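You operate a simulated robot arm through the tools that you are given. There is no shell and no other tool.

The job below is to be done with a simulated robot arm. You get a single attempt, and the scene is never put back.

## Task
Pound the sugar lumps fine in the mortar.
Fine: stand the mortar on the placemat, put the pestle back, leave the purple spoon resting over the sugar, ready to serve. Set down upright: wooden pestle.
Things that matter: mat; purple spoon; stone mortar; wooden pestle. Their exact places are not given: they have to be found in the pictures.

The check looks at the end state, three seconds after you hand in, the way a careful person would. Anything else that was tipped, shoved, dropped, spilled or broken makes it a failure.

## Robot
A 7-joint arm with a two-finger parallel gripper on a trunk, on a base that moves. Base frame: it is fixed to the floor where the robot stands at the start and does not move with it; the origin is under the middle of the robot, x ahead of it, y to its left, z up; the surface under the hand at the start is at about z = 0.75. Lengths are in m, angles in rad, forces in N, time in s.
With the tool pointing down near the work surface it reaches from about 0.28 to 0.72 m from the robot's upright axis, wherever it stands. Its first joint turns from -2.897 to 2.897 rad. Places, roughly: mat [0.5, 0.1, 0.8]. Payload 1.57 kg.
Tool frame: the origin (TCP) lies between the finger pads and is the grasp point; the fingertips stand 0.03 m ahead of it; z points along the fingers, y is the line along which they close. Largest opening 0.08 m; finger width 0.017, thickness 0.012; the body of the gripper, 0.04 by 0.082 m, starts 0.08 m behind the TCP.
Orientation is that of the tool frame in the base frame, as a unit quaternion [x, y, z, w]. With the fingers straight down and closing along the base's y, the tool's x points along the base's -x, its y along +y and its z along -z.

## Interface
- The arm moves only by the tool arm_command. Its argument "rows" is a list of rows, each a list of 7 numbers: the shift along the base's x, y, z in cm, then the turn, a rotation vector about the base's x, y, z in degrees, then the finger opening in cm, from 0 to 8. In form: [[dx, dy, dz, ax, ay, az, grip], ...]. A call has 1 to 20 rows; each row shifts and turns the commanded pose from where the row before left it. A row lasts 0.2 s, in which the tool goes at most 0.05 m and 0.15 rad; a call with a longer step from one row to the next is refused whole, and so is a gripper value outside its range. Where a pose cannot be reached the arm comes as near as it can. A force on the tool above 40 N (or 10 N above the force at the start of the call, whichever is more), or a blocked arm, ends the call early, and 0.2 s more pass. Each finger travels about 0.072 m/s and halts on what it meets, pressing with about 25 N; the grip force reading is that of the motor and also rises with nothing between the fingers. The clock runs only during rows and for 0.2 s after the last one: add rows that do not move to give the fingers time. It gives the time, the measured TCP pose, the force on the tool (base axes), the opening and the grip force at its end, in the units of the frame above (readings bear some noise), with the torque about the TCP (base axes, N m) and any sound that the robot's microphone picked up, and new pictures: "views" is both (left out), scene, wrist or none.
- Cameras (640 x 400 px; columns grow to the right, rows downward): "scene" is now at [0.0002, 0.1303, 1.4573]; the picture's right is [-0.13, -0.99, 0.00], its down [-0.71, 0.09, -0.70] and it looks along [0.69, -0.09, -0.72] (base axes); focal length 250 px, centre (320, 200). "wrist" rides on the gripper at [0.072, -0.007, -0.122] in the tool frame; the picture's right is [0.09, 1.00, 0.00], its down [-0.84, 0.08, -0.54] and it looks along [-0.54, 0.05, 0.84] (tool axes); focal length 238 px, centre (320, 200).
- slide_trunk(by): slides the trunk up (or, below 0, down) by that many m; the arm and the scene camera ride with it, the base frame stays. It gives what a move gives, with no picture.
- drive_base(legs): drives the robot by 1 to 6 legs, each [ahead, left, turn to the left] in m, m and rad, along the robot's own axes; the way and the turn of a leg run together, so that a leg with both is an arc; at most 1.5 m and 3.142 rad a leg. The arm and the cameras ride along, it lands a little off, and it stops where it bumps. It gives what a move gives, and a new picture of the scene camera.
- pan_tilt(pan, tilt): turns the head with the scene camera to pan (to the left, within 1.501 rad either way) and tilt (down, from -0.506 to 1.204), counted from straight ahead of the robot. It gives what a move gives, and a new picture of the scene camera.
- probe_pixels(camera, pixels): for up to 12 pixels [column, row] of the newest picture of that camera ("zoom" is the newest enlarged one), the place [x, y, z] in the base frame of the surface seen there, good to about 0.002 m. No time passes.
- close_up(camera, box): a new picture of the part [left, top, right, bottom] of that camera's present view, enlarged. No time passes.
- finish_job(): hands the job in; it is judged then, once.

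Open the gripper and draw the arm clear of the work before you hand the job in, unless the task says otherwise.

The tools are called after ">>>" as name(argument=value, ...) on one line, values as JSON. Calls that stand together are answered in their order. arm_command: Moves the arm, as the interface text tells. Its arguments: {"type":"object","properties":{"rows":{"type":"array","items":{"type":"array","items":{"type":"number"}}},"views":{"type":"string","enum":["both","scene","wrist","none"]}},"required":["rows"]} The other tools are called the same way: slide_trunk (by) moves the trunk up or down; drive_base (legs) drives the base; pan_tilt (pan, tilt) turns the head that bears the scene camera; probe_pixels (camera, pixels) gives the place of the surface under pixels of a picture; close_up (camera, box) takes an enlarged picture of a part of a camera's view; finish_job () hands the job in.

At the start:

```text
time_s: 0.0
position: [0.3229, 0.2705, 1.182]
tcp_rot: [0.0, 1.0, -0.001, 0.0]
wrist_force: [0.0, -0.3, 0.2]
torque: [0.02, 0.01, -0.01]
width: 0.0797
gripper_force: 0.1
trunk travel left (down, up): [-0.275, 0.205]
robot x, y, heading: [-0.0011, -0.0035, -0.001]
head pan, tilt (commanded): [-0.129, 0.798]
```

scene: 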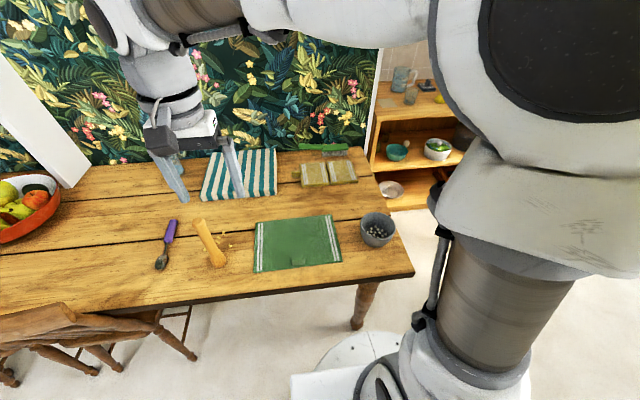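
wrist: 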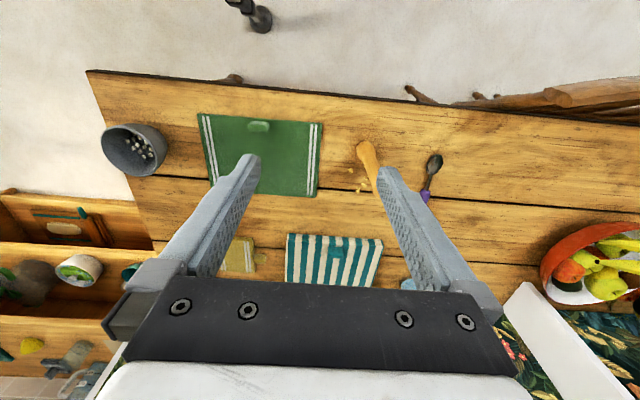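

The scene picture shows the mortar with lumps at about (377,228), the green mat at (298,243), the pestle at (208,243) and the purple spoon at (167,243). I'll take enlarged views and probe places.

>>> close_up(camera="scene", box=[140, 190, 280, 280])

>>> close_up(camera="scene", box=[240, 190, 420, 290])

>>> probe_pixels(camera="scene", pixels=[[377, 228], [363, 222], [392, 222], [377, 247], [256, 224], [328, 216], [341, 260], [255, 271], [199, 222], [218, 262], [172, 222], [160, 264]])

```text
4.44 times, centred on (210, 235) of scene
```

zoom: 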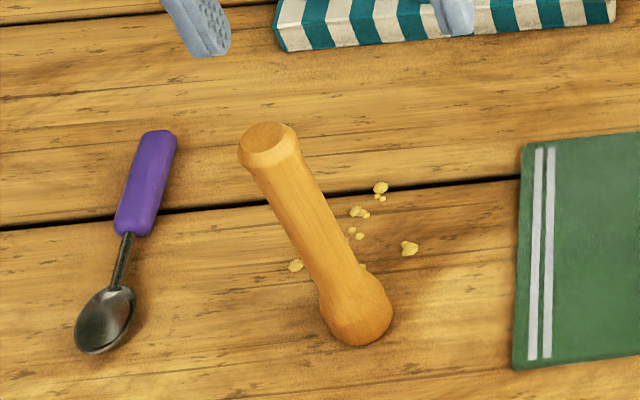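

```text
3.56 times, centred on (330, 240) of scene
```

zoom: 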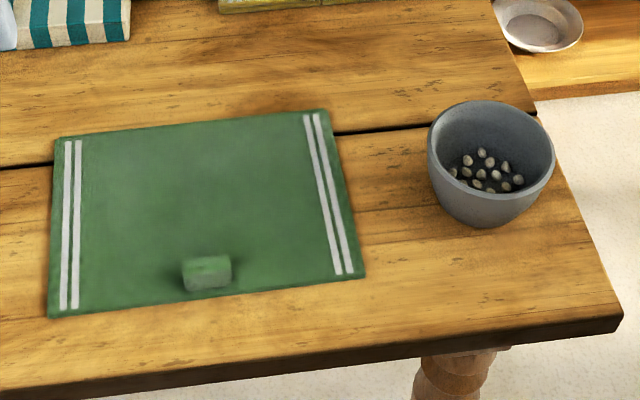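

```text
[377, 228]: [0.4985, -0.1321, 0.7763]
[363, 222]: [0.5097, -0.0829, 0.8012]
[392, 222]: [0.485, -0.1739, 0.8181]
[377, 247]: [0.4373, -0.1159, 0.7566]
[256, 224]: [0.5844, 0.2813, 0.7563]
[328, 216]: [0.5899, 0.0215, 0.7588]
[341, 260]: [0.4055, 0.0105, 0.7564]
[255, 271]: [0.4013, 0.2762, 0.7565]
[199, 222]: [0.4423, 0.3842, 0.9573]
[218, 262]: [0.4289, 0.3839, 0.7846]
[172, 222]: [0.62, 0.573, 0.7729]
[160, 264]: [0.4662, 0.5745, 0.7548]
```

The pestle seems to stand upright at about (0.44, 0.384), with its top near z 0.957. I'll look closer at the small green bump on the mat, the mortar and the crumbs.

>>> close_up(camera="scene", box=[270, 240, 330, 280])

>>> close_up(camera="scene", box=[350, 205, 406, 240])

>>> close_up(camera="wrist", box=[90, 60, 360, 230])

>>> close_up(camera="wrist", box=[330, 110, 490, 210])

>>> probe_pixels(camera="scene", pixels=[[298, 264], [298, 269], [293, 267], [303, 266], [214, 255], [206, 243], [203, 232], [212, 266], [370, 213], [385, 214], [368, 240], [386, 240]])

```text
10.00 times, centred on (300, 260) of scene
```

zoom: 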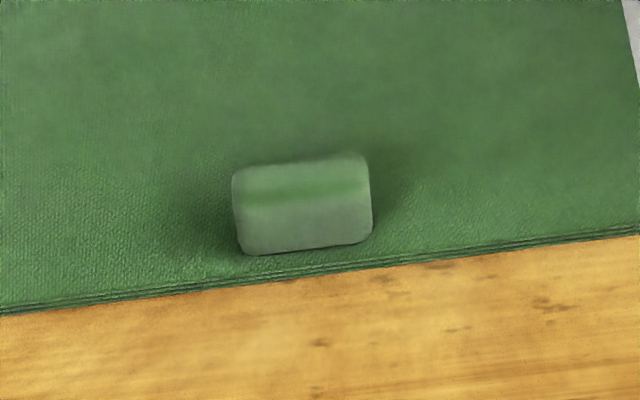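

```text
11.43 times, centred on (378, 222) of scene
```

zoom: 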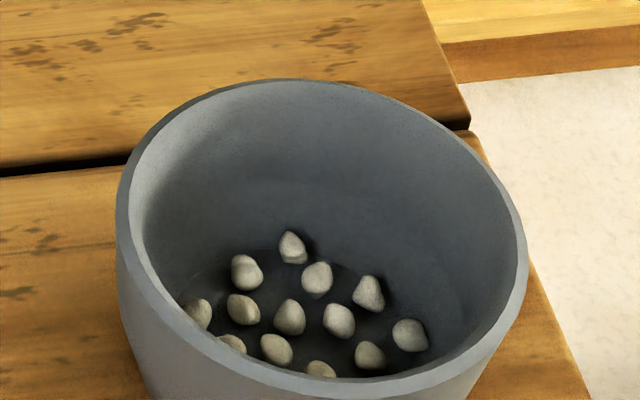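

```text
2.35 times, centred on (225, 145) of wrist
```

zoom: 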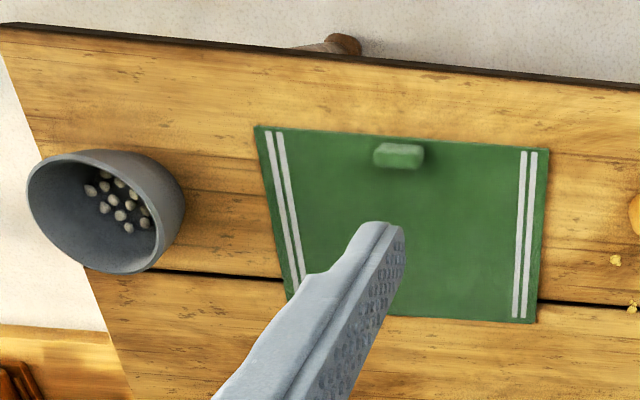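

```text
4.00 times, centred on (410, 160) of wrist
```

zoom: 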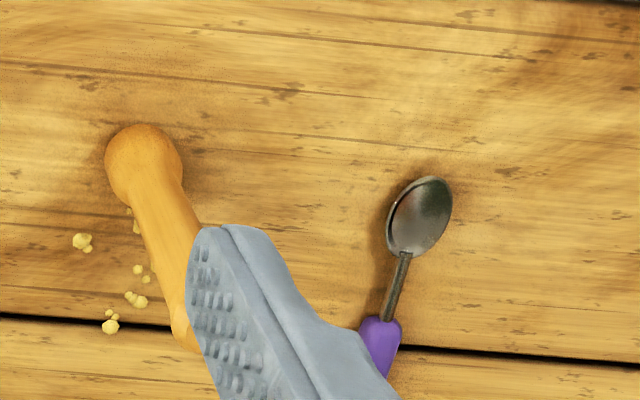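

```text
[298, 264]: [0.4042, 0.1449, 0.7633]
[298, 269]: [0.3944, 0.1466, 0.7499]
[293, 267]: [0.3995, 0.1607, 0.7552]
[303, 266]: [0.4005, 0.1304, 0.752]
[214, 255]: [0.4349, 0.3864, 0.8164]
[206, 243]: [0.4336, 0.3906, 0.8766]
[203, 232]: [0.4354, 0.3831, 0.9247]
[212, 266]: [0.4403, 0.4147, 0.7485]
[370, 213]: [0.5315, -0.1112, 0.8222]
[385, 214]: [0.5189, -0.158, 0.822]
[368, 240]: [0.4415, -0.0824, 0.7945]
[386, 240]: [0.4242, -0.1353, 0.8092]
```

The green bump on the mat is a small raised thing near (0.41, 0.145) on the mat's near edge, so I'll keep clear of it. Now I'll measure the mortar rim and the inside in an enlarged view.

>>> close_up(camera="scene", box=[346, 205, 410, 245])

```text
10.00 times, centred on (378, 225) of scene
```

zoom: 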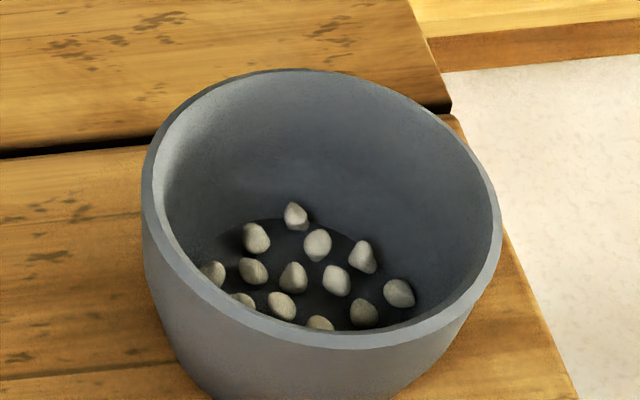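

This is a clear view of the rim; I'll probe points around it, the inner wall and the floor.

>>> probe_pixels(camera="zoom", pixels=[[148, 190], [496, 240], [290, 72], [420, 102], [330, 339], [205, 285], [470, 300], [310, 262], [330, 302], [260, 225], [180, 350], [440, 370]])

>>> probe_pixels(camera="zoom", pixels=[[300, 85], [300, 120], [300, 160], [300, 200], [280, 320], [295, 280], [280, 305], [330, 360], [330, 395], [160, 220], [490, 222], [365, 315]])

```text
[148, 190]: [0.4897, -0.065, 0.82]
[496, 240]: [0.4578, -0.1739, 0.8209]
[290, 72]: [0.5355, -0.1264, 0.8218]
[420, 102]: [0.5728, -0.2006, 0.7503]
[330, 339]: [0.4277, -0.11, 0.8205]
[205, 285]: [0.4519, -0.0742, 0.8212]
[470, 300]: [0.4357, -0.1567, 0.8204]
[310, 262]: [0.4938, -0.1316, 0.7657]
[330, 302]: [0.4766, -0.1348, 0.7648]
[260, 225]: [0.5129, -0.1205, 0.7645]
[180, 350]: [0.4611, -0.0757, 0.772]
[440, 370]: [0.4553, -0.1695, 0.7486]
```

```text
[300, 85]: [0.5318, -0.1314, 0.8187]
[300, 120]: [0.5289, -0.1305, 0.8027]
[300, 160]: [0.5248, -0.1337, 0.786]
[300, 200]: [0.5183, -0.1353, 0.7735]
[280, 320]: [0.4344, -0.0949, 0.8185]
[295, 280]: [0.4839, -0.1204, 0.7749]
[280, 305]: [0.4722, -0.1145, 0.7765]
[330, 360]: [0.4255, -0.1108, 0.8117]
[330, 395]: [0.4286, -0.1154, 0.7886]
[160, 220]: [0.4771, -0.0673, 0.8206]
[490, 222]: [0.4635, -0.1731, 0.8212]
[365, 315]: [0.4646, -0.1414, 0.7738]
```

The mortar's centre is about (0.481, -0.119), its rim radius about 0.056 at z 0.8205, and its floor at about z 0.765. Next I'll measure the pestle and the spoon.

>>> close_up(camera="scene", box=[176, 210, 240, 274])

```text
6.25 times, centred on (208, 242) of scene
```

zoom: 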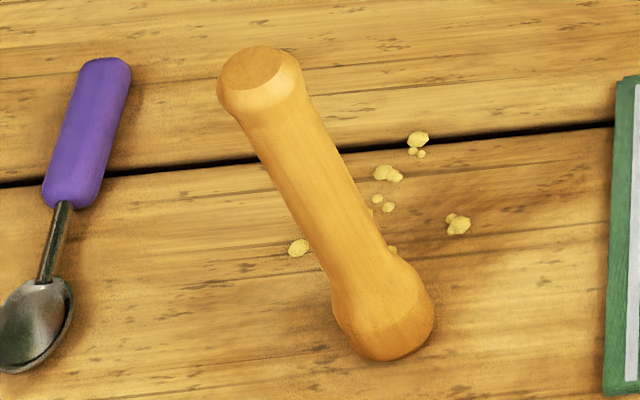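

The pestle stands on its knob, leaning only by perspective, with crumbs behind it. I'll probe its top, its sides and the spoon.

>>> probe_pixels(camera="zoom", pixels=[[252, 66], [225, 66], [280, 62], [252, 50], [252, 84], [222, 100], [300, 85], [265, 160], [325, 140], [340, 310], [430, 300], [385, 355]])

>>> probe_pixels(camera="zoom", pixels=[[105, 62], [90, 130], [65, 195], [55, 240], [45, 270], [30, 330], [300, 247], [385, 172], [458, 224], [418, 140], [310, 200], [350, 240]])

>>> close_up(camera="scene", box=[148, 212, 192, 276])

```text
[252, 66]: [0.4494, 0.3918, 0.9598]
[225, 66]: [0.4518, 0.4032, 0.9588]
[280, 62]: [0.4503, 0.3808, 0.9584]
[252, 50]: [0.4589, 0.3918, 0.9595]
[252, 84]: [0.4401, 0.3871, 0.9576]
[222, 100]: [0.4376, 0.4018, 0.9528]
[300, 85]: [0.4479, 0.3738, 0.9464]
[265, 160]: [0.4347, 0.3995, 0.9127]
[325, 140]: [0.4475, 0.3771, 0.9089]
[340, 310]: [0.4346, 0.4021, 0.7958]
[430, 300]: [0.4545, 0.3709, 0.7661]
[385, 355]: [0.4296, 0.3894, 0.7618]
```

```text
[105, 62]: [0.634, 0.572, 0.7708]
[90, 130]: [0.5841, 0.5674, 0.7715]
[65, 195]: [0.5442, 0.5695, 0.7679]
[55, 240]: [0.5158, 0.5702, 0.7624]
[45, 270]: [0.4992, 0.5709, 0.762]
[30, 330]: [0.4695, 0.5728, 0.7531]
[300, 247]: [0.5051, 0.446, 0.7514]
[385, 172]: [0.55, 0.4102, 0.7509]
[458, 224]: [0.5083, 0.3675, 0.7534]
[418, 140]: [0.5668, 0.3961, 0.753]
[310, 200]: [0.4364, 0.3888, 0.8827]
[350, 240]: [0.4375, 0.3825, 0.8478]
```

```text
6.25 times, centred on (170, 244) of scene
```

zoom: 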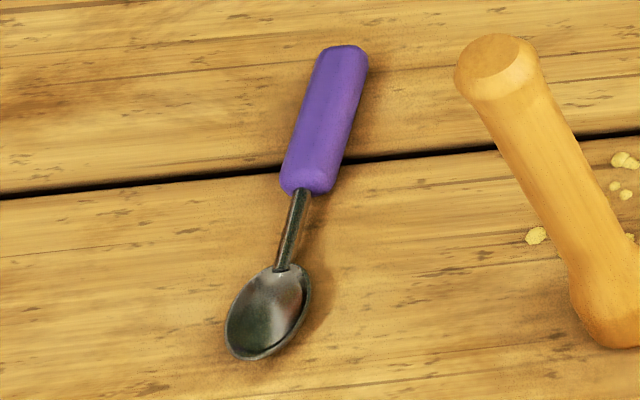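

The pestle axis is about (0.448, 0.389) with its top at z 0.959. The spoon lies along x from about 0.455 to 0.635 at y 0.571. I'll move the open gripper above the pestle first and check with the wrist camera.

>>> arm_command(rows=[[2.5, 2.37, -1.2, 0, 0, 0, 8], [2.5, 2.37, -1.2, 0, 0, 0, 8], [2.5, 2.37, -1.2, 0, 0, 0, 8], [2.5, 2.37, -1.2, 0, 0, 0, 8], [2.5, 2.37, -1.2, 0, 0, 0, 8], [0, 0, 0, 0, 0, 0, 8]], views="both")

```text
time_s: 1.4
position: [0.4488, 0.3902, 1.1207]
tcp_rot: [0.0, 1.0, 0.0, 0.0]
wrist_force: [-0.1, -0.3, 0.4]
torque: [0.0, -0.01, 0.0]
width: 0.08
gripper_force: 0.0
trunk travel left (down, up): [-0.275, 0.205]
robot x, y, heading: [-0.0015, 0.0019, -0.005]
head pan, tilt (commanded): [-0.129, 0.798]
```

scene: 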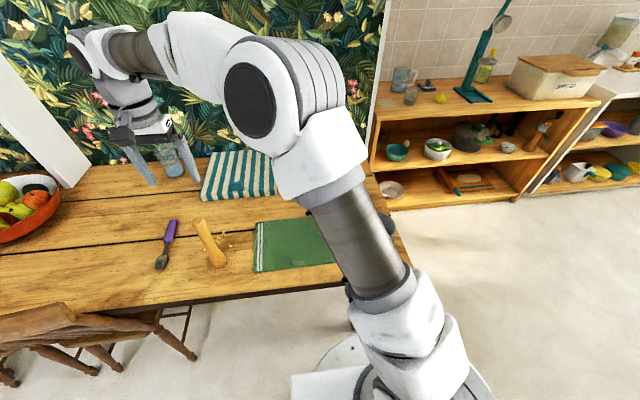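
wrist: 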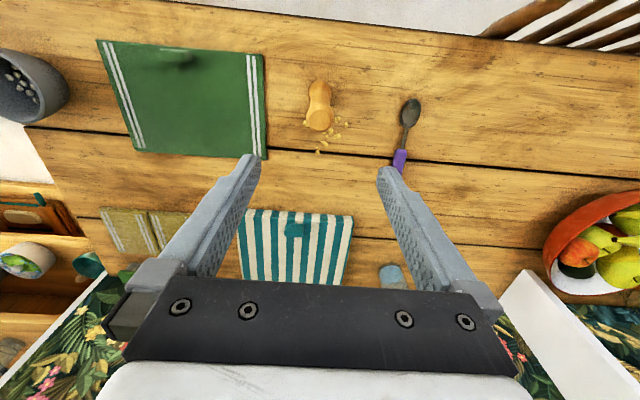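

The gripper is above the pestle, whose top is near (320,120) in the wrist view. I'll zoom in and probe its top for an exact centre.

>>> close_up(camera="wrist", box=[288, 70, 352, 160])

>>> probe_pixels(camera="wrist", pixels=[[319, 120], [309, 119], [330, 119], [319, 110], [319, 128], [319, 95], [309, 95], [329, 95]])

```text
4.44 times, centred on (320, 115) of wrist
```

zoom: 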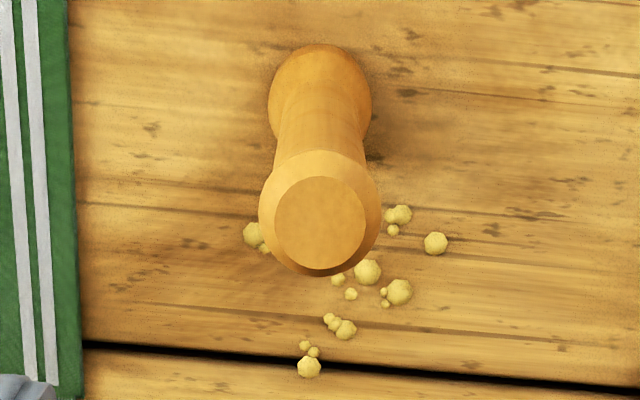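

```text
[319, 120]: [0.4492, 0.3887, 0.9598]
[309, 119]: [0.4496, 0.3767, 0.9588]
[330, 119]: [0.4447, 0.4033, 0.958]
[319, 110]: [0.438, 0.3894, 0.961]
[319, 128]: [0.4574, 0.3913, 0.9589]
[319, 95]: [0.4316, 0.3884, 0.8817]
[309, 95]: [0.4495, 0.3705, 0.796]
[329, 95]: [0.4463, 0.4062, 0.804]
```

The pestle's axis is at (0.449, 0.389). I'll come straight down to TCP z about 0.90, where the top sits below the palm.

>>> arm_command(rows=[[0, -0.1, -3.7, 0, 0, 0, 8], [0, 0, -3.7, 0, 0, 0, 8], [0, 0, -3.7, 0, 0, 0, 8], [0, 0, -3.7, 0, 0, 0, 8], [0, 0, -3.7, 0, 0, 0, 8], [0, 0, -3.5, 0, 0, 0, 8], [0, 0, 0, 0, 0, 0, 8]], views="both")

```text
time_s: 3.0
position: [0.4489, 0.3885, 0.9018]
tcp_rot: [-0.001, 1.0, 0.0, 0.0]
wrist_force: [-0.5, 0.1, 0.1]
torque: [0.02, -0.01, 0.01]
width: 0.0796
gripper_force: 0.1
trunk travel left (down, up): [-0.275, 0.205]
robot x, y, heading: [0.002, 0.0, 0.002]
head pan, tilt (commanded): [-0.129, 0.798]
```

scene: 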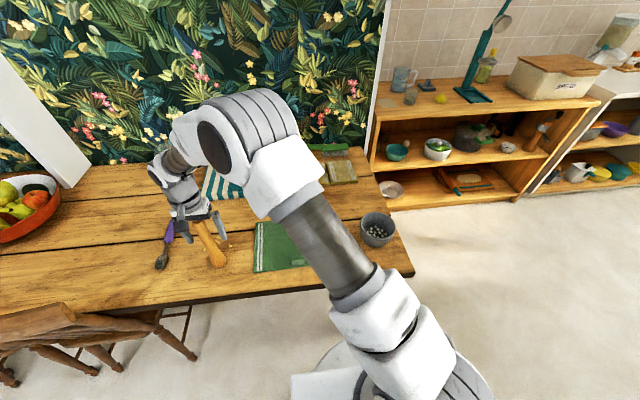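
wrist: 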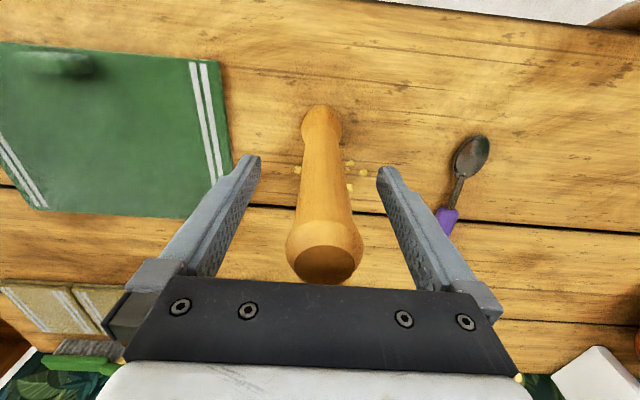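

The pestle stands centred between the fingers, so I'll close on it and wait for the squeeze to build.

>>> arm_command(rows=[[0, 0, 0, 0, 0, 0, 4], [0, 0, 0, 0, 0, 0, 3], [0, 0, 0, 0, 0, 0, 1.5], [0, 0, 0, 0, 0, 0, 0.5], [0, 0, 0, 0, 0, 0, 0]], views="wrist")

```text
time_s: 4.2
position: [0.4482, 0.3886, 0.9028]
tcp_rot: [0.001, 1.0, 0.001, 0.001]
wrist_force: [0.1, 1.0, -0.2]
torque: [0.22, -0.03, -0.01]
width: 0.0276
gripper_force: 25.1
trunk travel left (down, up): [-0.275, 0.205]
robot x, y, heading: [0.0002, -0.0, -0.002]
head pan, tilt (commanded): [-0.129, 0.798]
```

wrist: 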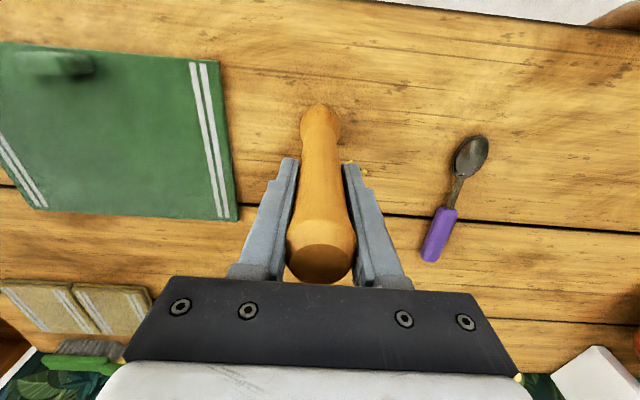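

The pestle is held, width 0.0276 and force 25 N. I'll lift it straight up by 14 cm and check it follows.

>>> arm_command(rows=[[0, 0, 1, 0, 0, 0, 0], [0, 0, 2.5, 0, 0, 0, 0], [0, 0, 3.5, 0, 0, 0, 0], [0, 0, 3.5, 0, 0, 0, 0], [0, 0, 3.5, 0, 0, 0, 0], [0, 0, 0, 0, 0, 0, 0]], views="both")

```text
time_s: 5.6
position: [0.4497, 0.3879, 1.0408]
tcp_rot: [0.0, 1.0, 0.0, 0.0]
wrist_force: [-0.3, 0.3, -3.5]
torque: [0.0, -0.01, -0.03]
width: 0.0276
gripper_force: 24.9
trunk travel left (down, up): [-0.275, 0.205]
robot x, y, heading: [0.0002, -0.0031, 0.002]
head pan, tilt (commanded): [-0.129, 0.798]
```

scene: 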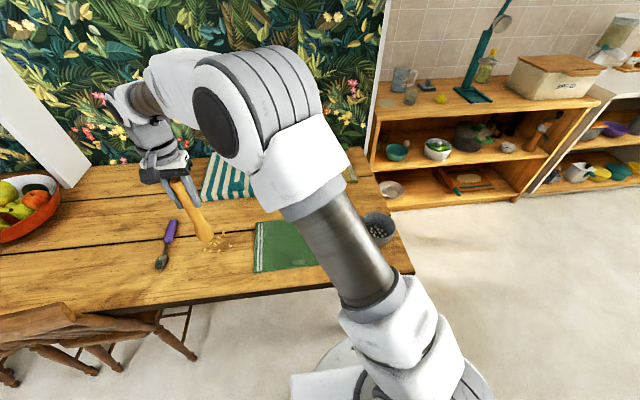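
wrist: 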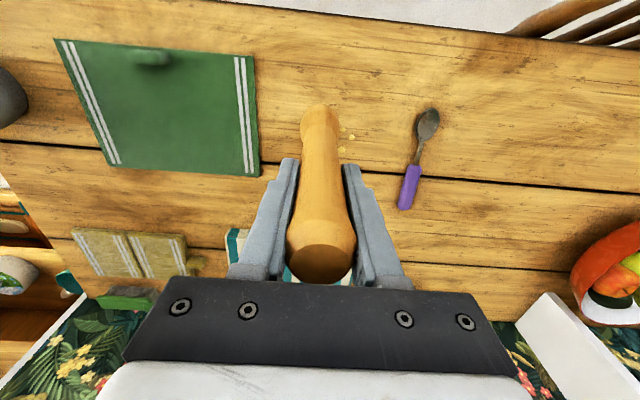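

The pestle is lifted (3.5 N). I'll carry it over the mortar at (0.481, -0.119) at the same height.

>>> arm_command(rows=[[0.1, -2.0, 0, 0, 0, 0, 0], [0.2, -3.5, 0, 0, 0, 0, 0], [0.25, -4.0, 0, 0, 0, 0, 0], [0.25, -4.0, 0, 0, 0, 0, 0], [0.25, -4.0, 0, 0, 0, 0, 0], [0.25, -4.0, 0, 0, 0, 0, 0], [0.25, -4.0, 0, 0, 0, 0, 0], [0.25, -4.0, 0, 0, 0, 0, 0], [0.25, -4.0, 0, 0, 0, 0, 0], [0.25, -4.0, 0, 0, 0, 0, 0], [0.25, -4.0, 0, 0, 0, 0, 0], [0.25, -4.0, 0, 0, 0, 0, 0], [0.2, -3.2, 0, 0, 0, 0, 0], [0.15, -2.0, 0, 0, 0, 0, 0], [0, 0, 0, 0, 0, 0, 0]], views="both")

```text
time_s: 8.8
position: [0.4806, -0.1193, 1.0405]
tcp_rot: [0.0, 1.0, 0.001, 0.001]
wrist_force: [0.7, 0.1, -3.1]
torque: [0.0, 0.01, 0.03]
width: 0.0278
gripper_force: 25.3
trunk travel left (down, up): [-0.275, 0.205]
robot x, y, heading: [0.0002, -0.0005, -0.001]
head pan, tilt (commanded): [-0.129, 0.798]
```

scene: 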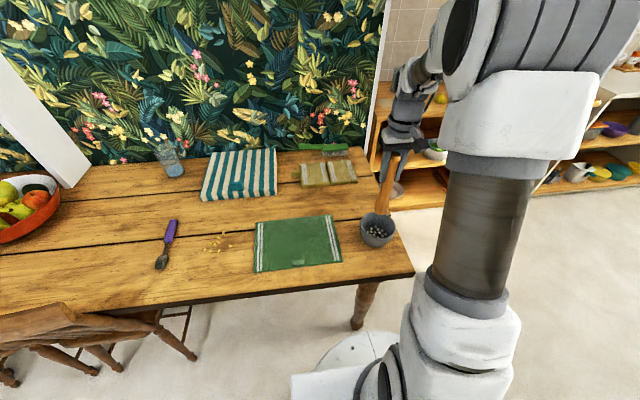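
wrist: 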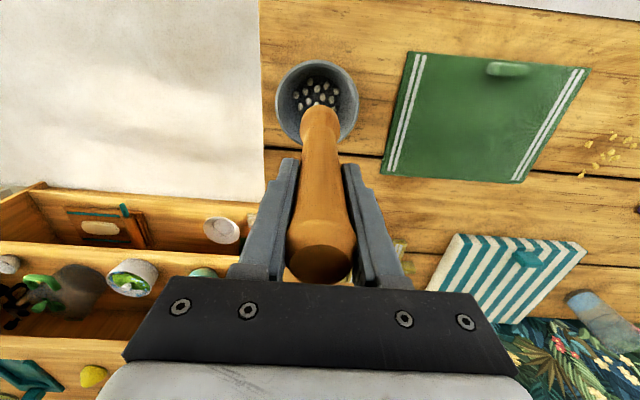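

The pestle hangs over the mortar. I'll take a close wrist view and probe the rim to centre it exactly.

>>> close_up(camera="wrist", box=[260, 50, 380, 150])

>>> probe_pixels(camera="wrist", pixels=[[278, 100], [356, 100], [317, 63], [317, 90], [296, 134], [342, 134], [310, 80], [320, 108], [300, 100], [335, 100]])

>>> close_up(camera="scene", box=[345, 170, 425, 250])

```text
4.00 times, centred on (320, 100) of wrist
```

zoom: 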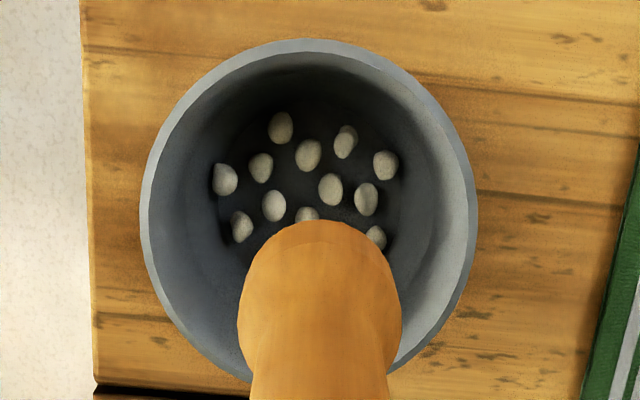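

```text
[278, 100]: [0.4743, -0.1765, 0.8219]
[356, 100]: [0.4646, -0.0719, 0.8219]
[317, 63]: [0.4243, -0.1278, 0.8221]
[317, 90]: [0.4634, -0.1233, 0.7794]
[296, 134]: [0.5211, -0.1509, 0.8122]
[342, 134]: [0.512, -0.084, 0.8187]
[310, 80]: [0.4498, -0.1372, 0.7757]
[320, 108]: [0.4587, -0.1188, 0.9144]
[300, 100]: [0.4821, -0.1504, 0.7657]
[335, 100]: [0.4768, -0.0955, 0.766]
```

```text
5.00 times, centred on (385, 210) of scene
```

zoom: 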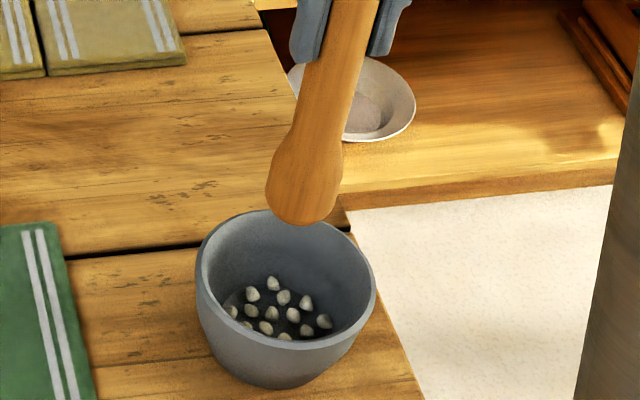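

The rim fit puts the mortar's centre near (0.4795, -0.122). I'll lower the pestle into the mortar to just above the lumps (tip about z 0.785), correcting by a few mm.

>>> arm_command(rows=[[-0.1, -0.25, -3, 0, 0, 0, 0], [0, 0, -3, 0, 0, 0, 0], [0, 0, -3, 0, 0, 0, 0], [0, 0, -1, 0, 0, 0, 0], [0, 0, 0, 0, 0, 0, 0]], views="both")

```text
time_s: 10.0
position: [0.4784, -0.1207, 0.9407]
tcp_rot: [0.0, 1.0, 0.0, 0.001]
wrist_force: [-0.3, -0.1, -3.4]
torque: [-0.01, -0.01, -0.02]
width: 0.0279
gripper_force: 25.0
trunk travel left (down, up): [-0.275, 0.205]
robot x, y, heading: [-0.0021, 0.0048, 0.001]
head pan, tilt (commanded): [-0.129, 0.798]
```

scene: 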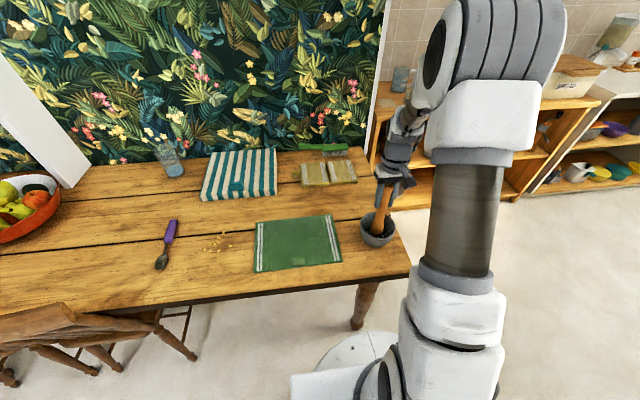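
wrist: 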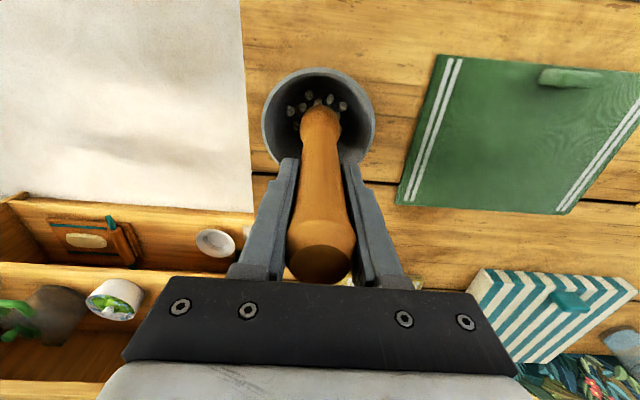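

The tip is inside the mortar with no contact yet. I'll make a first slow press down by 2 cm to feel the lumps.

>>> arm_command(rows=[[0, 0, -0.7, 0, 0, 0, 0], [0, 0, -0.7, 0, 0, 0, 0], [0, 0, -0.7, 0, 0, 0, 0], [0, 0, 0, 0, 0, 0, 0]], views="wrist")

```text
time_s: 11.0
position: [0.4802, -0.1207, 0.9202]
tcp_rot: [0.0, 1.0, -0.001, 0.0]
wrist_force: [-0.2, 0.2, -2.7]
torque: [0.02, -0.01, 0.03]
width: 0.0277
gripper_force: 25.0
trunk travel left (down, up): [-0.275, 0.205]
robot x, y, heading: [-0.0023, -0.0021, -0.001]
head pan, tilt (commanded): [-0.129, 0.798]
```

wrist: 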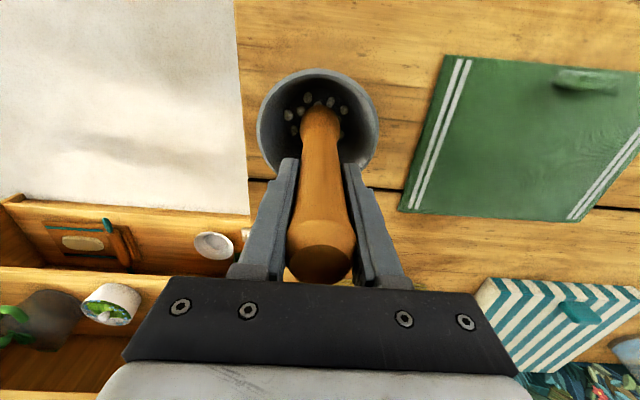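

There's no contact force yet with the tip near z 0.768. I'll go down further in small steps until the floor pushes back.

>>> arm_command(rows=[[0, 0, -0.3, 0, 0, 0, 0], [0, 0, -0.3, 0, 0, 0, 0], [0, 0, -0.3, 0, 0, 0, 0], [0, 0, 0, 0, 0, 0, 0]], views="wrist")

```text
time_s: 12.0
position: [0.479, -0.1208, 0.9134]
tcp_rot: [0.0, 1.0, 0.001, 0.002]
wrist_force: [1.6, 3.4, 23.7]
torque: [0.34, -0.18, 0.22]
width: 0.0267
gripper_force: 25.2
trunk travel left (down, up): [-0.275, 0.205]
robot x, y, heading: [-0.0006, -0.0009, -0.001]
head pan, tilt (commanded): [-0.129, 0.798]
```

wrist: 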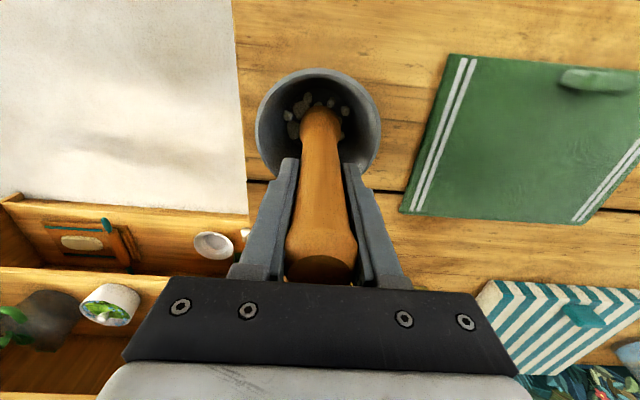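

The floor pushed back with 24 N and some lumps shifted. I'll now pound with short strokes at the centre, lifting 3 cm and striking down.

>>> arm_command(rows=[[0, 0, 3, 0, 0, 0, 0], [0, 0, -3, 0, 0, 0, 0], [0, 0, 0, 0, 0, 0, 0], [0, 0, 3, 0, 0, 0, 0], [0, 0, -3, 0, 0, 0, 0], [0, 0, 0, 0, 0, 0, 0], [0, 0, 3, 0, 0, 0, 0]], views="both")

```text
time_s: 13.6
position: [0.4798, -0.1205, 0.9421]
tcp_rot: [0.0, 1.0, 0.001, 0.001]
wrist_force: [0.5, -0.3, -3.8]
torque: [0.02, 0.01, 0.04]
width: 0.0276
gripper_force: 25.2
trunk travel left (down, up): [-0.275, 0.205]
robot x, y, heading: [-0.0005, 0.0008, -0.001]
head pan, tilt (commanded): [-0.129, 0.798]
```

scene: 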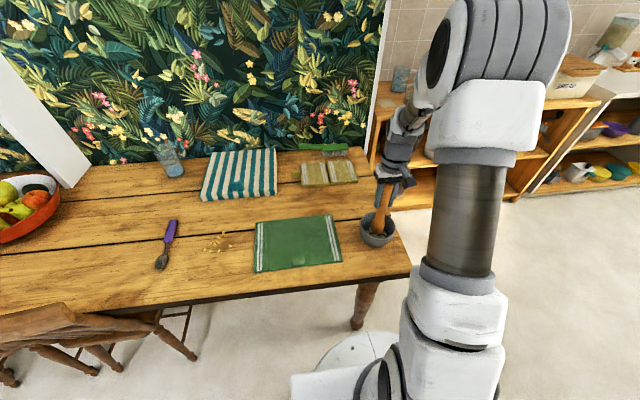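
wrist: 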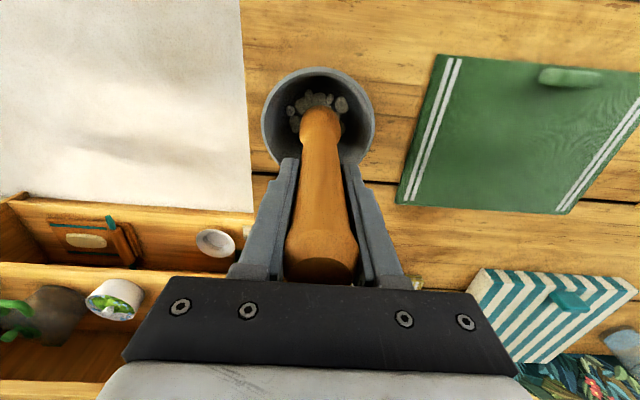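

The strokes have begun to break the lumps. I'll zoom in on the mortar to see how far.

>>> close_up(camera="wrist", box=[250, 55, 390, 175])

>>> close_up(camera="scene", box=[350, 200, 406, 250])

```text
3.33 times, centred on (320, 115) of wrist
```

zoom: 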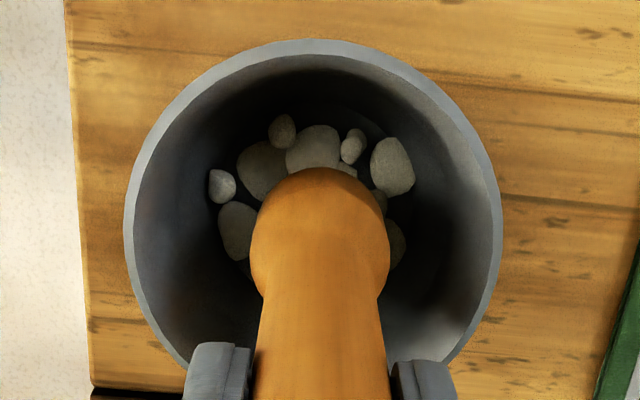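

```text
8.00 times, centred on (378, 225) of scene
```

zoom: 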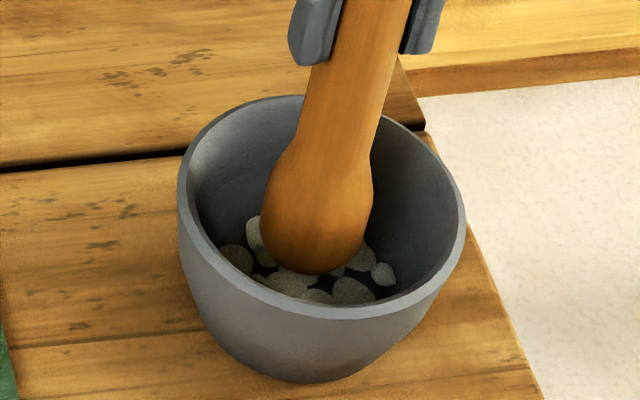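

The struck lumps are flattened, but those nearer the wall are still whole. I'll pound in a ring of 1.7 cm radius around the centre.

>>> arm_command(rows=[[1.7, 0, 0, 0, 0, 0, 0], [0, 0, -3, 0, 0, 0, 0], [0, 0, 0, 0, 0, 0, 0], [0, 0, 3, 0, 0, 0, 0], [-0.5, 1.2, 0, 0, 0, 0, 0], [0, 0, -3, 0, 0, 0, 0], [0, 0, 0, 0, 0, 0, 0], [0, 0, 3, 0, 0, 0, 0], [-1.2, 0.5, 0, 0, 0, 0, 0], [0, 0, -3, 0, 0, 0, 0], [0, 0, 0, 0, 0, 0, 0], [0, 0, 3, 0, 0, 0, 0], [-1.2, -0.5, 0, 0, 0, 0, 0], [0, 0, -3, 0, 0, 0, 0], [0, 0, 0, 0, 0, 0, 0], [0, 0, 3, 0, 0, 0, 0]], views="both")

```text
time_s: 17.0
position: [0.4672, -0.1086, 0.9417]
tcp_rot: [0.0, 1.0, 0.001, 0.0]
wrist_force: [0.1, 0.2, -3.7]
torque: [-0.01, 0.05, -0.05]
width: 0.0277
gripper_force: 24.9
trunk travel left (down, up): [-0.275, 0.205]
robot x, y, heading: [-0.0003, -0.0007, -0.005]
head pan, tilt (commanded): [-0.129, 0.798]
```

scene: 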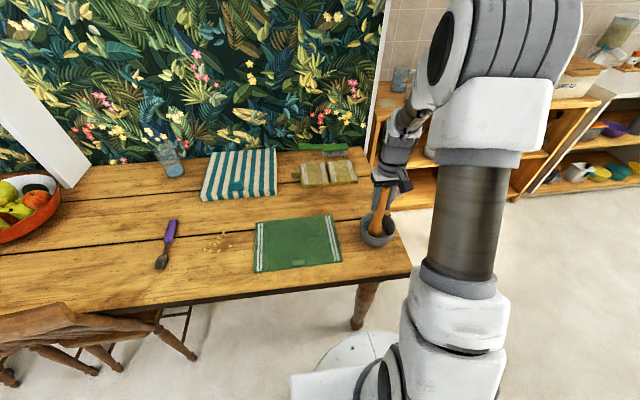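
wrist: 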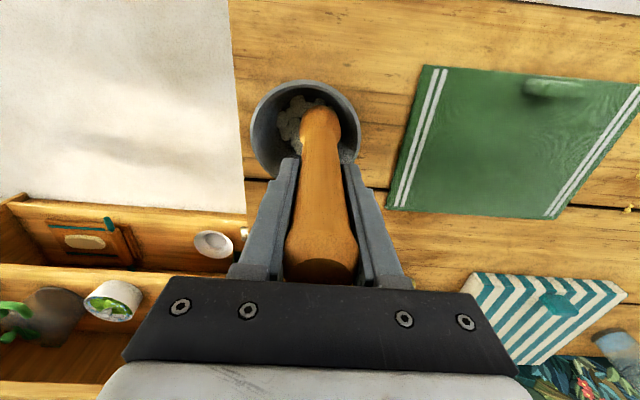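

No early stops so far. I'll continue with the other half of the ring and then the centre.

>>> arm_command(rows=[[-0.5, -1.2, 0, 0, 0, 0, 0], [0, 0, -3, 0, 0, 0, 0], [0, 0, 0, 0, 0, 0, 0], [0, 0, 3, 0, 0, 0, 0], [0.5, -1.2, 0, 0, 0, 0, 0], [0, 0, -3, 0, 0, 0, 0], [0, 0, 0, 0, 0, 0, 0], [0, 0, 3, 0, 0, 0, 0], [1.2, -0.5, 0, 0, 0, 0, 0], [0, 0, -3, 0, 0, 0, 0], [0, 0, 0, 0, 0, 0, 0], [0, 0, 3, 0, 0, 0, 0], [1.2, 0.5, 0, 0, 0, 0, 0], [0, 0, -3, 0, 0, 0, 0], [0, 0, 0, 0, 0, 0, 0], [0, 0, 3, 0, 0, 0, 0], [-1.2, 1.2, 0, 0, 0, 0, 0]], views="both")

>>> close_up(camera="wrist", box=[250, 55, 390, 175])

>>> close_up(camera="scene", box=[350, 200, 406, 250])

```text
time_s: 20.6
position: [0.4792, -0.121, 0.9425]
tcp_rot: [0.0, 1.0, 0.0, 0.0]
wrist_force: [-0.5, 0.6, -3.6]
torque: [0.04, 0.02, 0.01]
width: 0.0277
gripper_force: 25.1
trunk travel left (down, up): [-0.275, 0.205]
robot x, y, heading: [0.0004, -0.001, -0.003]
head pan, tilt (commanded): [-0.129, 0.798]
```

scene: 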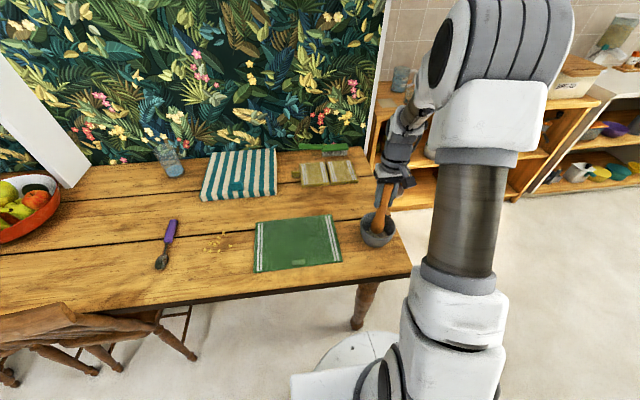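
wrist: 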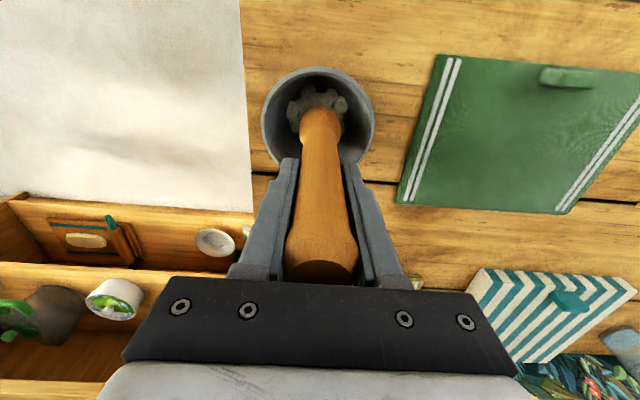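

```text
3.33 times, centred on (320, 115) of wrist
```

zoom: 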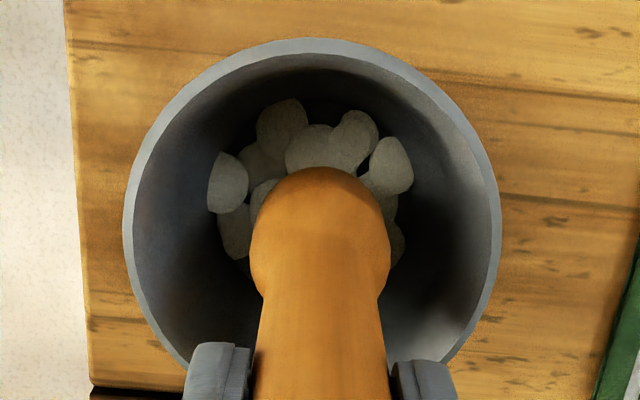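

```text
8.00 times, centred on (378, 225) of scene
```

zoom: 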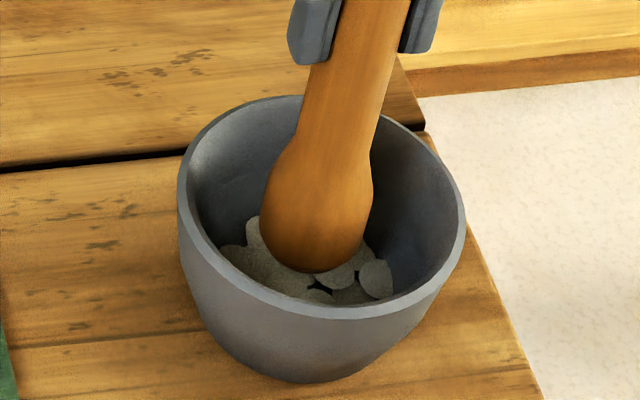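

All the lumps I can see are flattened. I'll lift the pestle straight out to see the whole floor of the mortar.

>>> arm_command(rows=[[0, 0, 2, 0, 0, 0, 0], [0, 0, 3, 0, 0, 0, 0], [0, 0, 3, 0, 0, 0, 0], [0, 0, 3, 0, 0, 0, 0], [0, 0, 0, 0, 0, 0, 0]], views="both")

>>> close_up(camera="wrist", box=[260, 50, 380, 150])

>>> close_up(camera="scene", box=[350, 205, 406, 240])

```text
time_s: 21.8
position: [0.4799, -0.1214, 1.0512]
tcp_rot: [0.0, 1.0, 0.0, 0.0]
wrist_force: [1.1, 0.0, -2.8]
torque: [0.04, -0.02, 0.01]
width: 0.0275
gripper_force: 25.3
trunk travel left (down, up): [-0.275, 0.205]
robot x, y, heading: [0.0024, 0.0024, 0.003]
head pan, tilt (commanded): [-0.129, 0.798]
```

scene: 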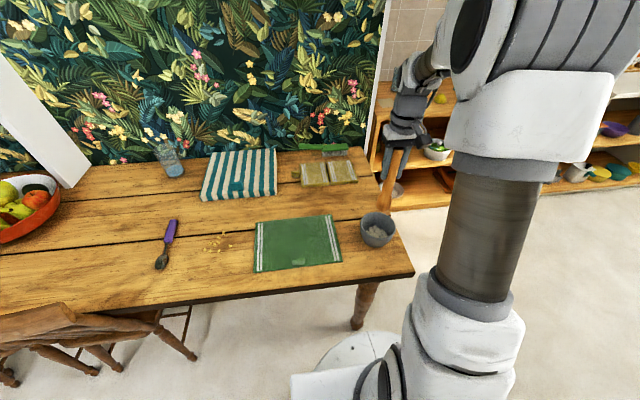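
wrist: 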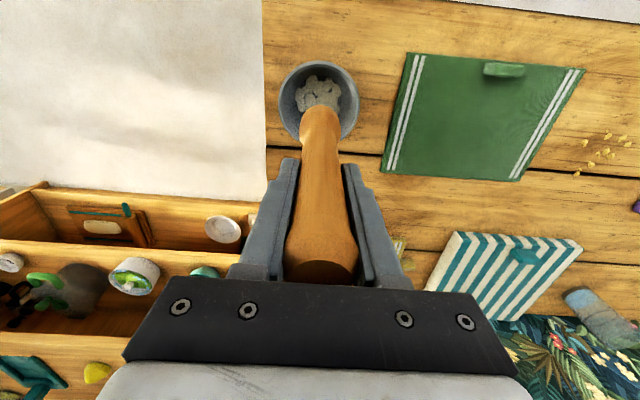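

```text
4.00 times, centred on (320, 100) of wrist
```

zoom: 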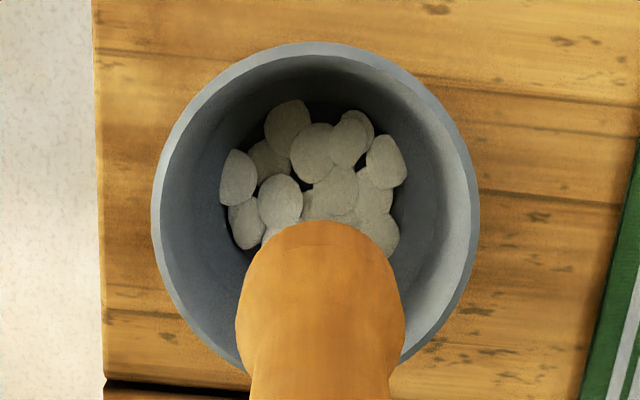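

```text
11.43 times, centred on (378, 222) of scene
```

zoom: 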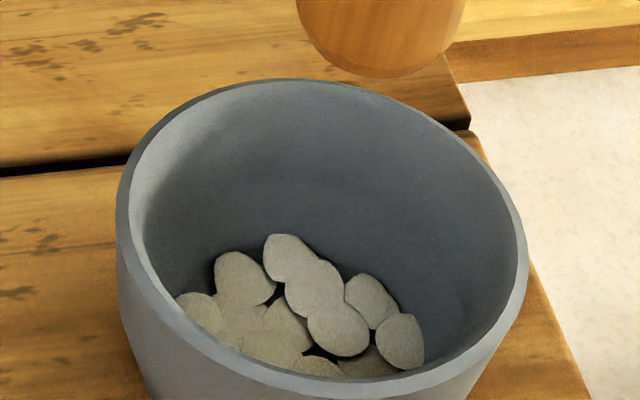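

All lumps now look like flat powder patches. To be safe I'll pound another full round and see whether they change further.

>>> arm_command(rows=[[0, 0, -4, 0, 0, 0, 0], [0, 0, -4, 0, 0, 0, 0], [0, 0, -3, 0, 0, 0, 0], [0, 0, -3, 0, 0, 0, 0], [0, 0, 0, 0, 0, 0, 0], [0, 0, 3.2, 0, 0, 0, 0], [1.2, 1.2, 0, 0, 0, 0, 0], [0, 0, -3.2, 0, 0, 0, 0], [0, 0, 0, 0, 0, 0, 0], [0, 0, 3.2, 0, 0, 0, 0], [-2.4, 0, 0, 0, 0, 0, 0], [0, 0, -3.2, 0, 0, 0, 0], [0, 0, 0, 0, 0, 0, 0], [0, 0, 3.2, 0, 0, 0, 0], [0, -2.4, 0, 0, 0, 0, 0], [0, 0, -3.2, 0, 0, 0, 0], [0, 0, 0, 0, 0, 0, 0], [0, 0, 3.2, 0, 0, 0, 0]], views="wrist")

>>> arm_command(rows=[[2.4, 0, 0, 0, 0, 0, 0], [0, 0, -3.2, 0, 0, 0, 0], [0, 0, 0, 0, 0, 0, 0], [0, 0, 3.2, 0, 0, 0, 0], [0.5, 1.2, 0, 0, 0, 0, 0], [0, 0, -3.2, 0, 0, 0, 0], [0, 0, 0, 0, 0, 0, 0], [0, 0, 3.2, 0, 0, 0, 0], [-1.7, 0, 0, 0, 0, 0, 0], [0, 0, -3.2, 0, 0, 0, 0], [0, 0, 0, 0, 0, 0, 0], [0, 0, 3.2, 0, 0, 0, 0], [0, 0, 3, 0, 0, 0, 0], [0, 0, 3, 0, 0, 0, 0], [0, 0, 4, 0, 0, 0, 0], [0, 0, 0, 0, 0, 0, 0]], views="both")

>>> close_up(camera="wrist", box=[260, 50, 380, 150])

>>> close_up(camera="scene", box=[350, 205, 406, 240])

```text
time_s: 25.6
position: [0.4665, -0.133, 0.9438]
tcp_rot: [0.0, 1.0, -0.001, 0.001]
wrist_force: [0.1, -0.5, -3.5]
torque: [-0.01, 0.0, 0.01]
width: 0.0275
gripper_force: 24.9
trunk travel left (down, up): [-0.275, 0.205]
robot x, y, heading: [-0.0001, 0.0008, 0.001]
head pan, tilt (commanded): [-0.129, 0.798]
```

wrist: 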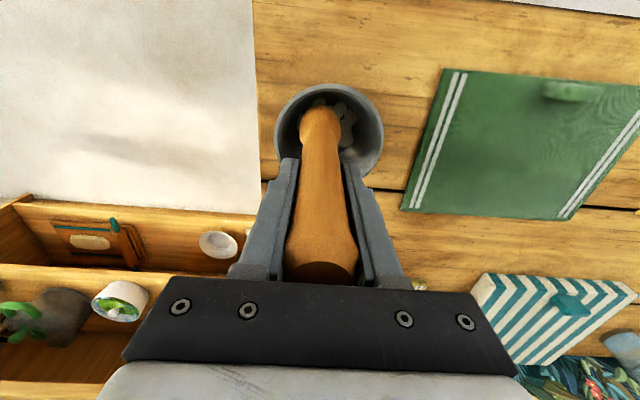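

```text
time_s: 29.0
position: [0.4804, -0.1204, 1.044]
tcp_rot: [0.0, 1.0, 0.0, -0.001]
wrist_force: [0.4, 0.3, -3.2]
torque: [0.01, -0.04, 0.0]
width: 0.0275
gripper_force: 25.0
trunk travel left (down, up): [-0.275, 0.205]
robot x, y, heading: [-0.0021, -0.001, 0.001]
head pan, tilt (commanded): [-0.129, 0.798]
```

scene: 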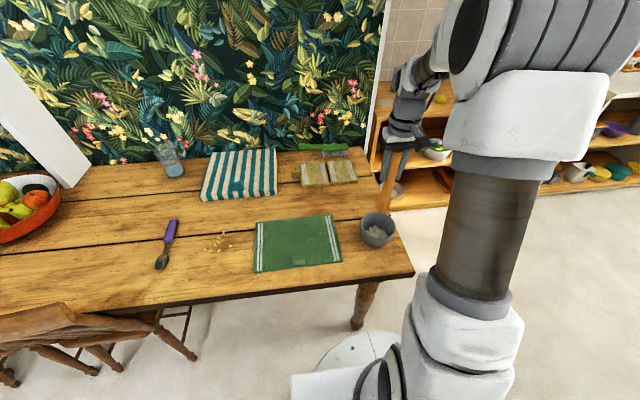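
wrist: 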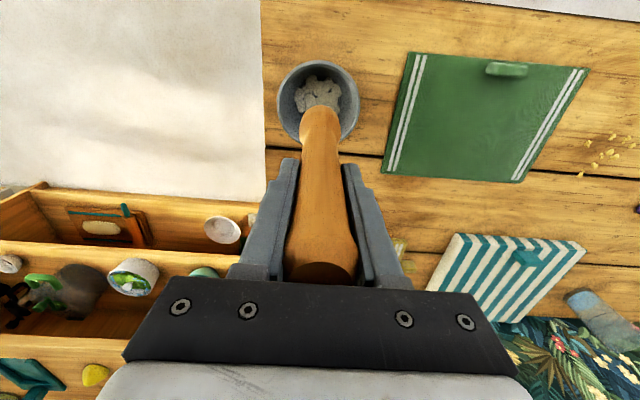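

```text
4.00 times, centred on (320, 100) of wrist
```

zoom: 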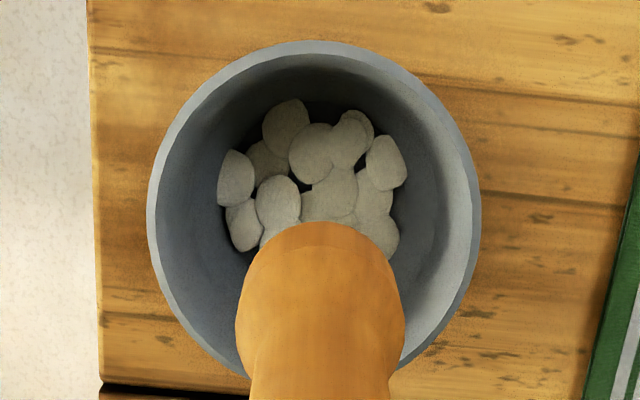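

```text
11.43 times, centred on (378, 222) of scene
```

zoom: 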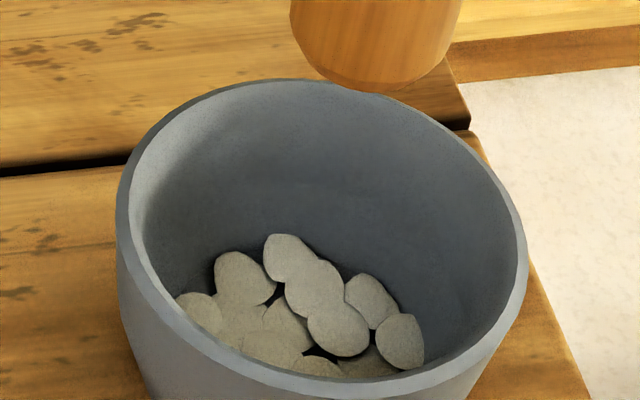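

A second round changed nothing, so all the lumps are crushed. Before putting the pestle back I'll probe its top and bottom to see how far it slid in the grip.

>>> probe_pixels(camera="wrist", pixels=[[320, 272], [310, 268], [330, 268], [320, 262], [320, 240], [320, 108], [320, 112], [306, 122], [335, 122]])

>>> close_up(camera="scene", box=[350, 130, 430, 215])

```text
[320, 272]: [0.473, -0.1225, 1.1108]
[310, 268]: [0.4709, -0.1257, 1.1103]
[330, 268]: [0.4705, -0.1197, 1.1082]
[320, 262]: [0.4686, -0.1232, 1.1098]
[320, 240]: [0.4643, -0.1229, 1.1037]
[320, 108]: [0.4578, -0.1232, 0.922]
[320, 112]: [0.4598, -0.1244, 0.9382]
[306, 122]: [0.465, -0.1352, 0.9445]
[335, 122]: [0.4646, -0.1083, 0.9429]
```

```text
4.71 times, centred on (390, 172) of scene
```

zoom: 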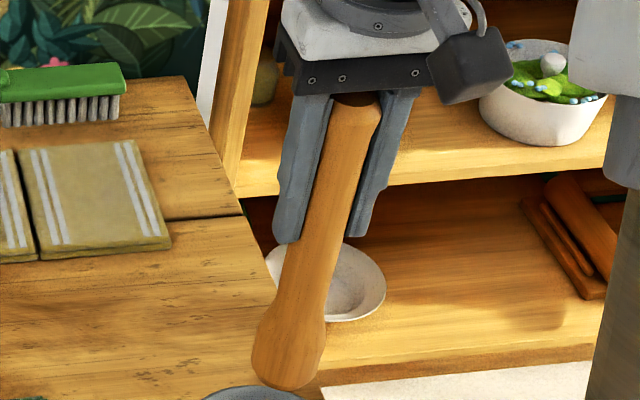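

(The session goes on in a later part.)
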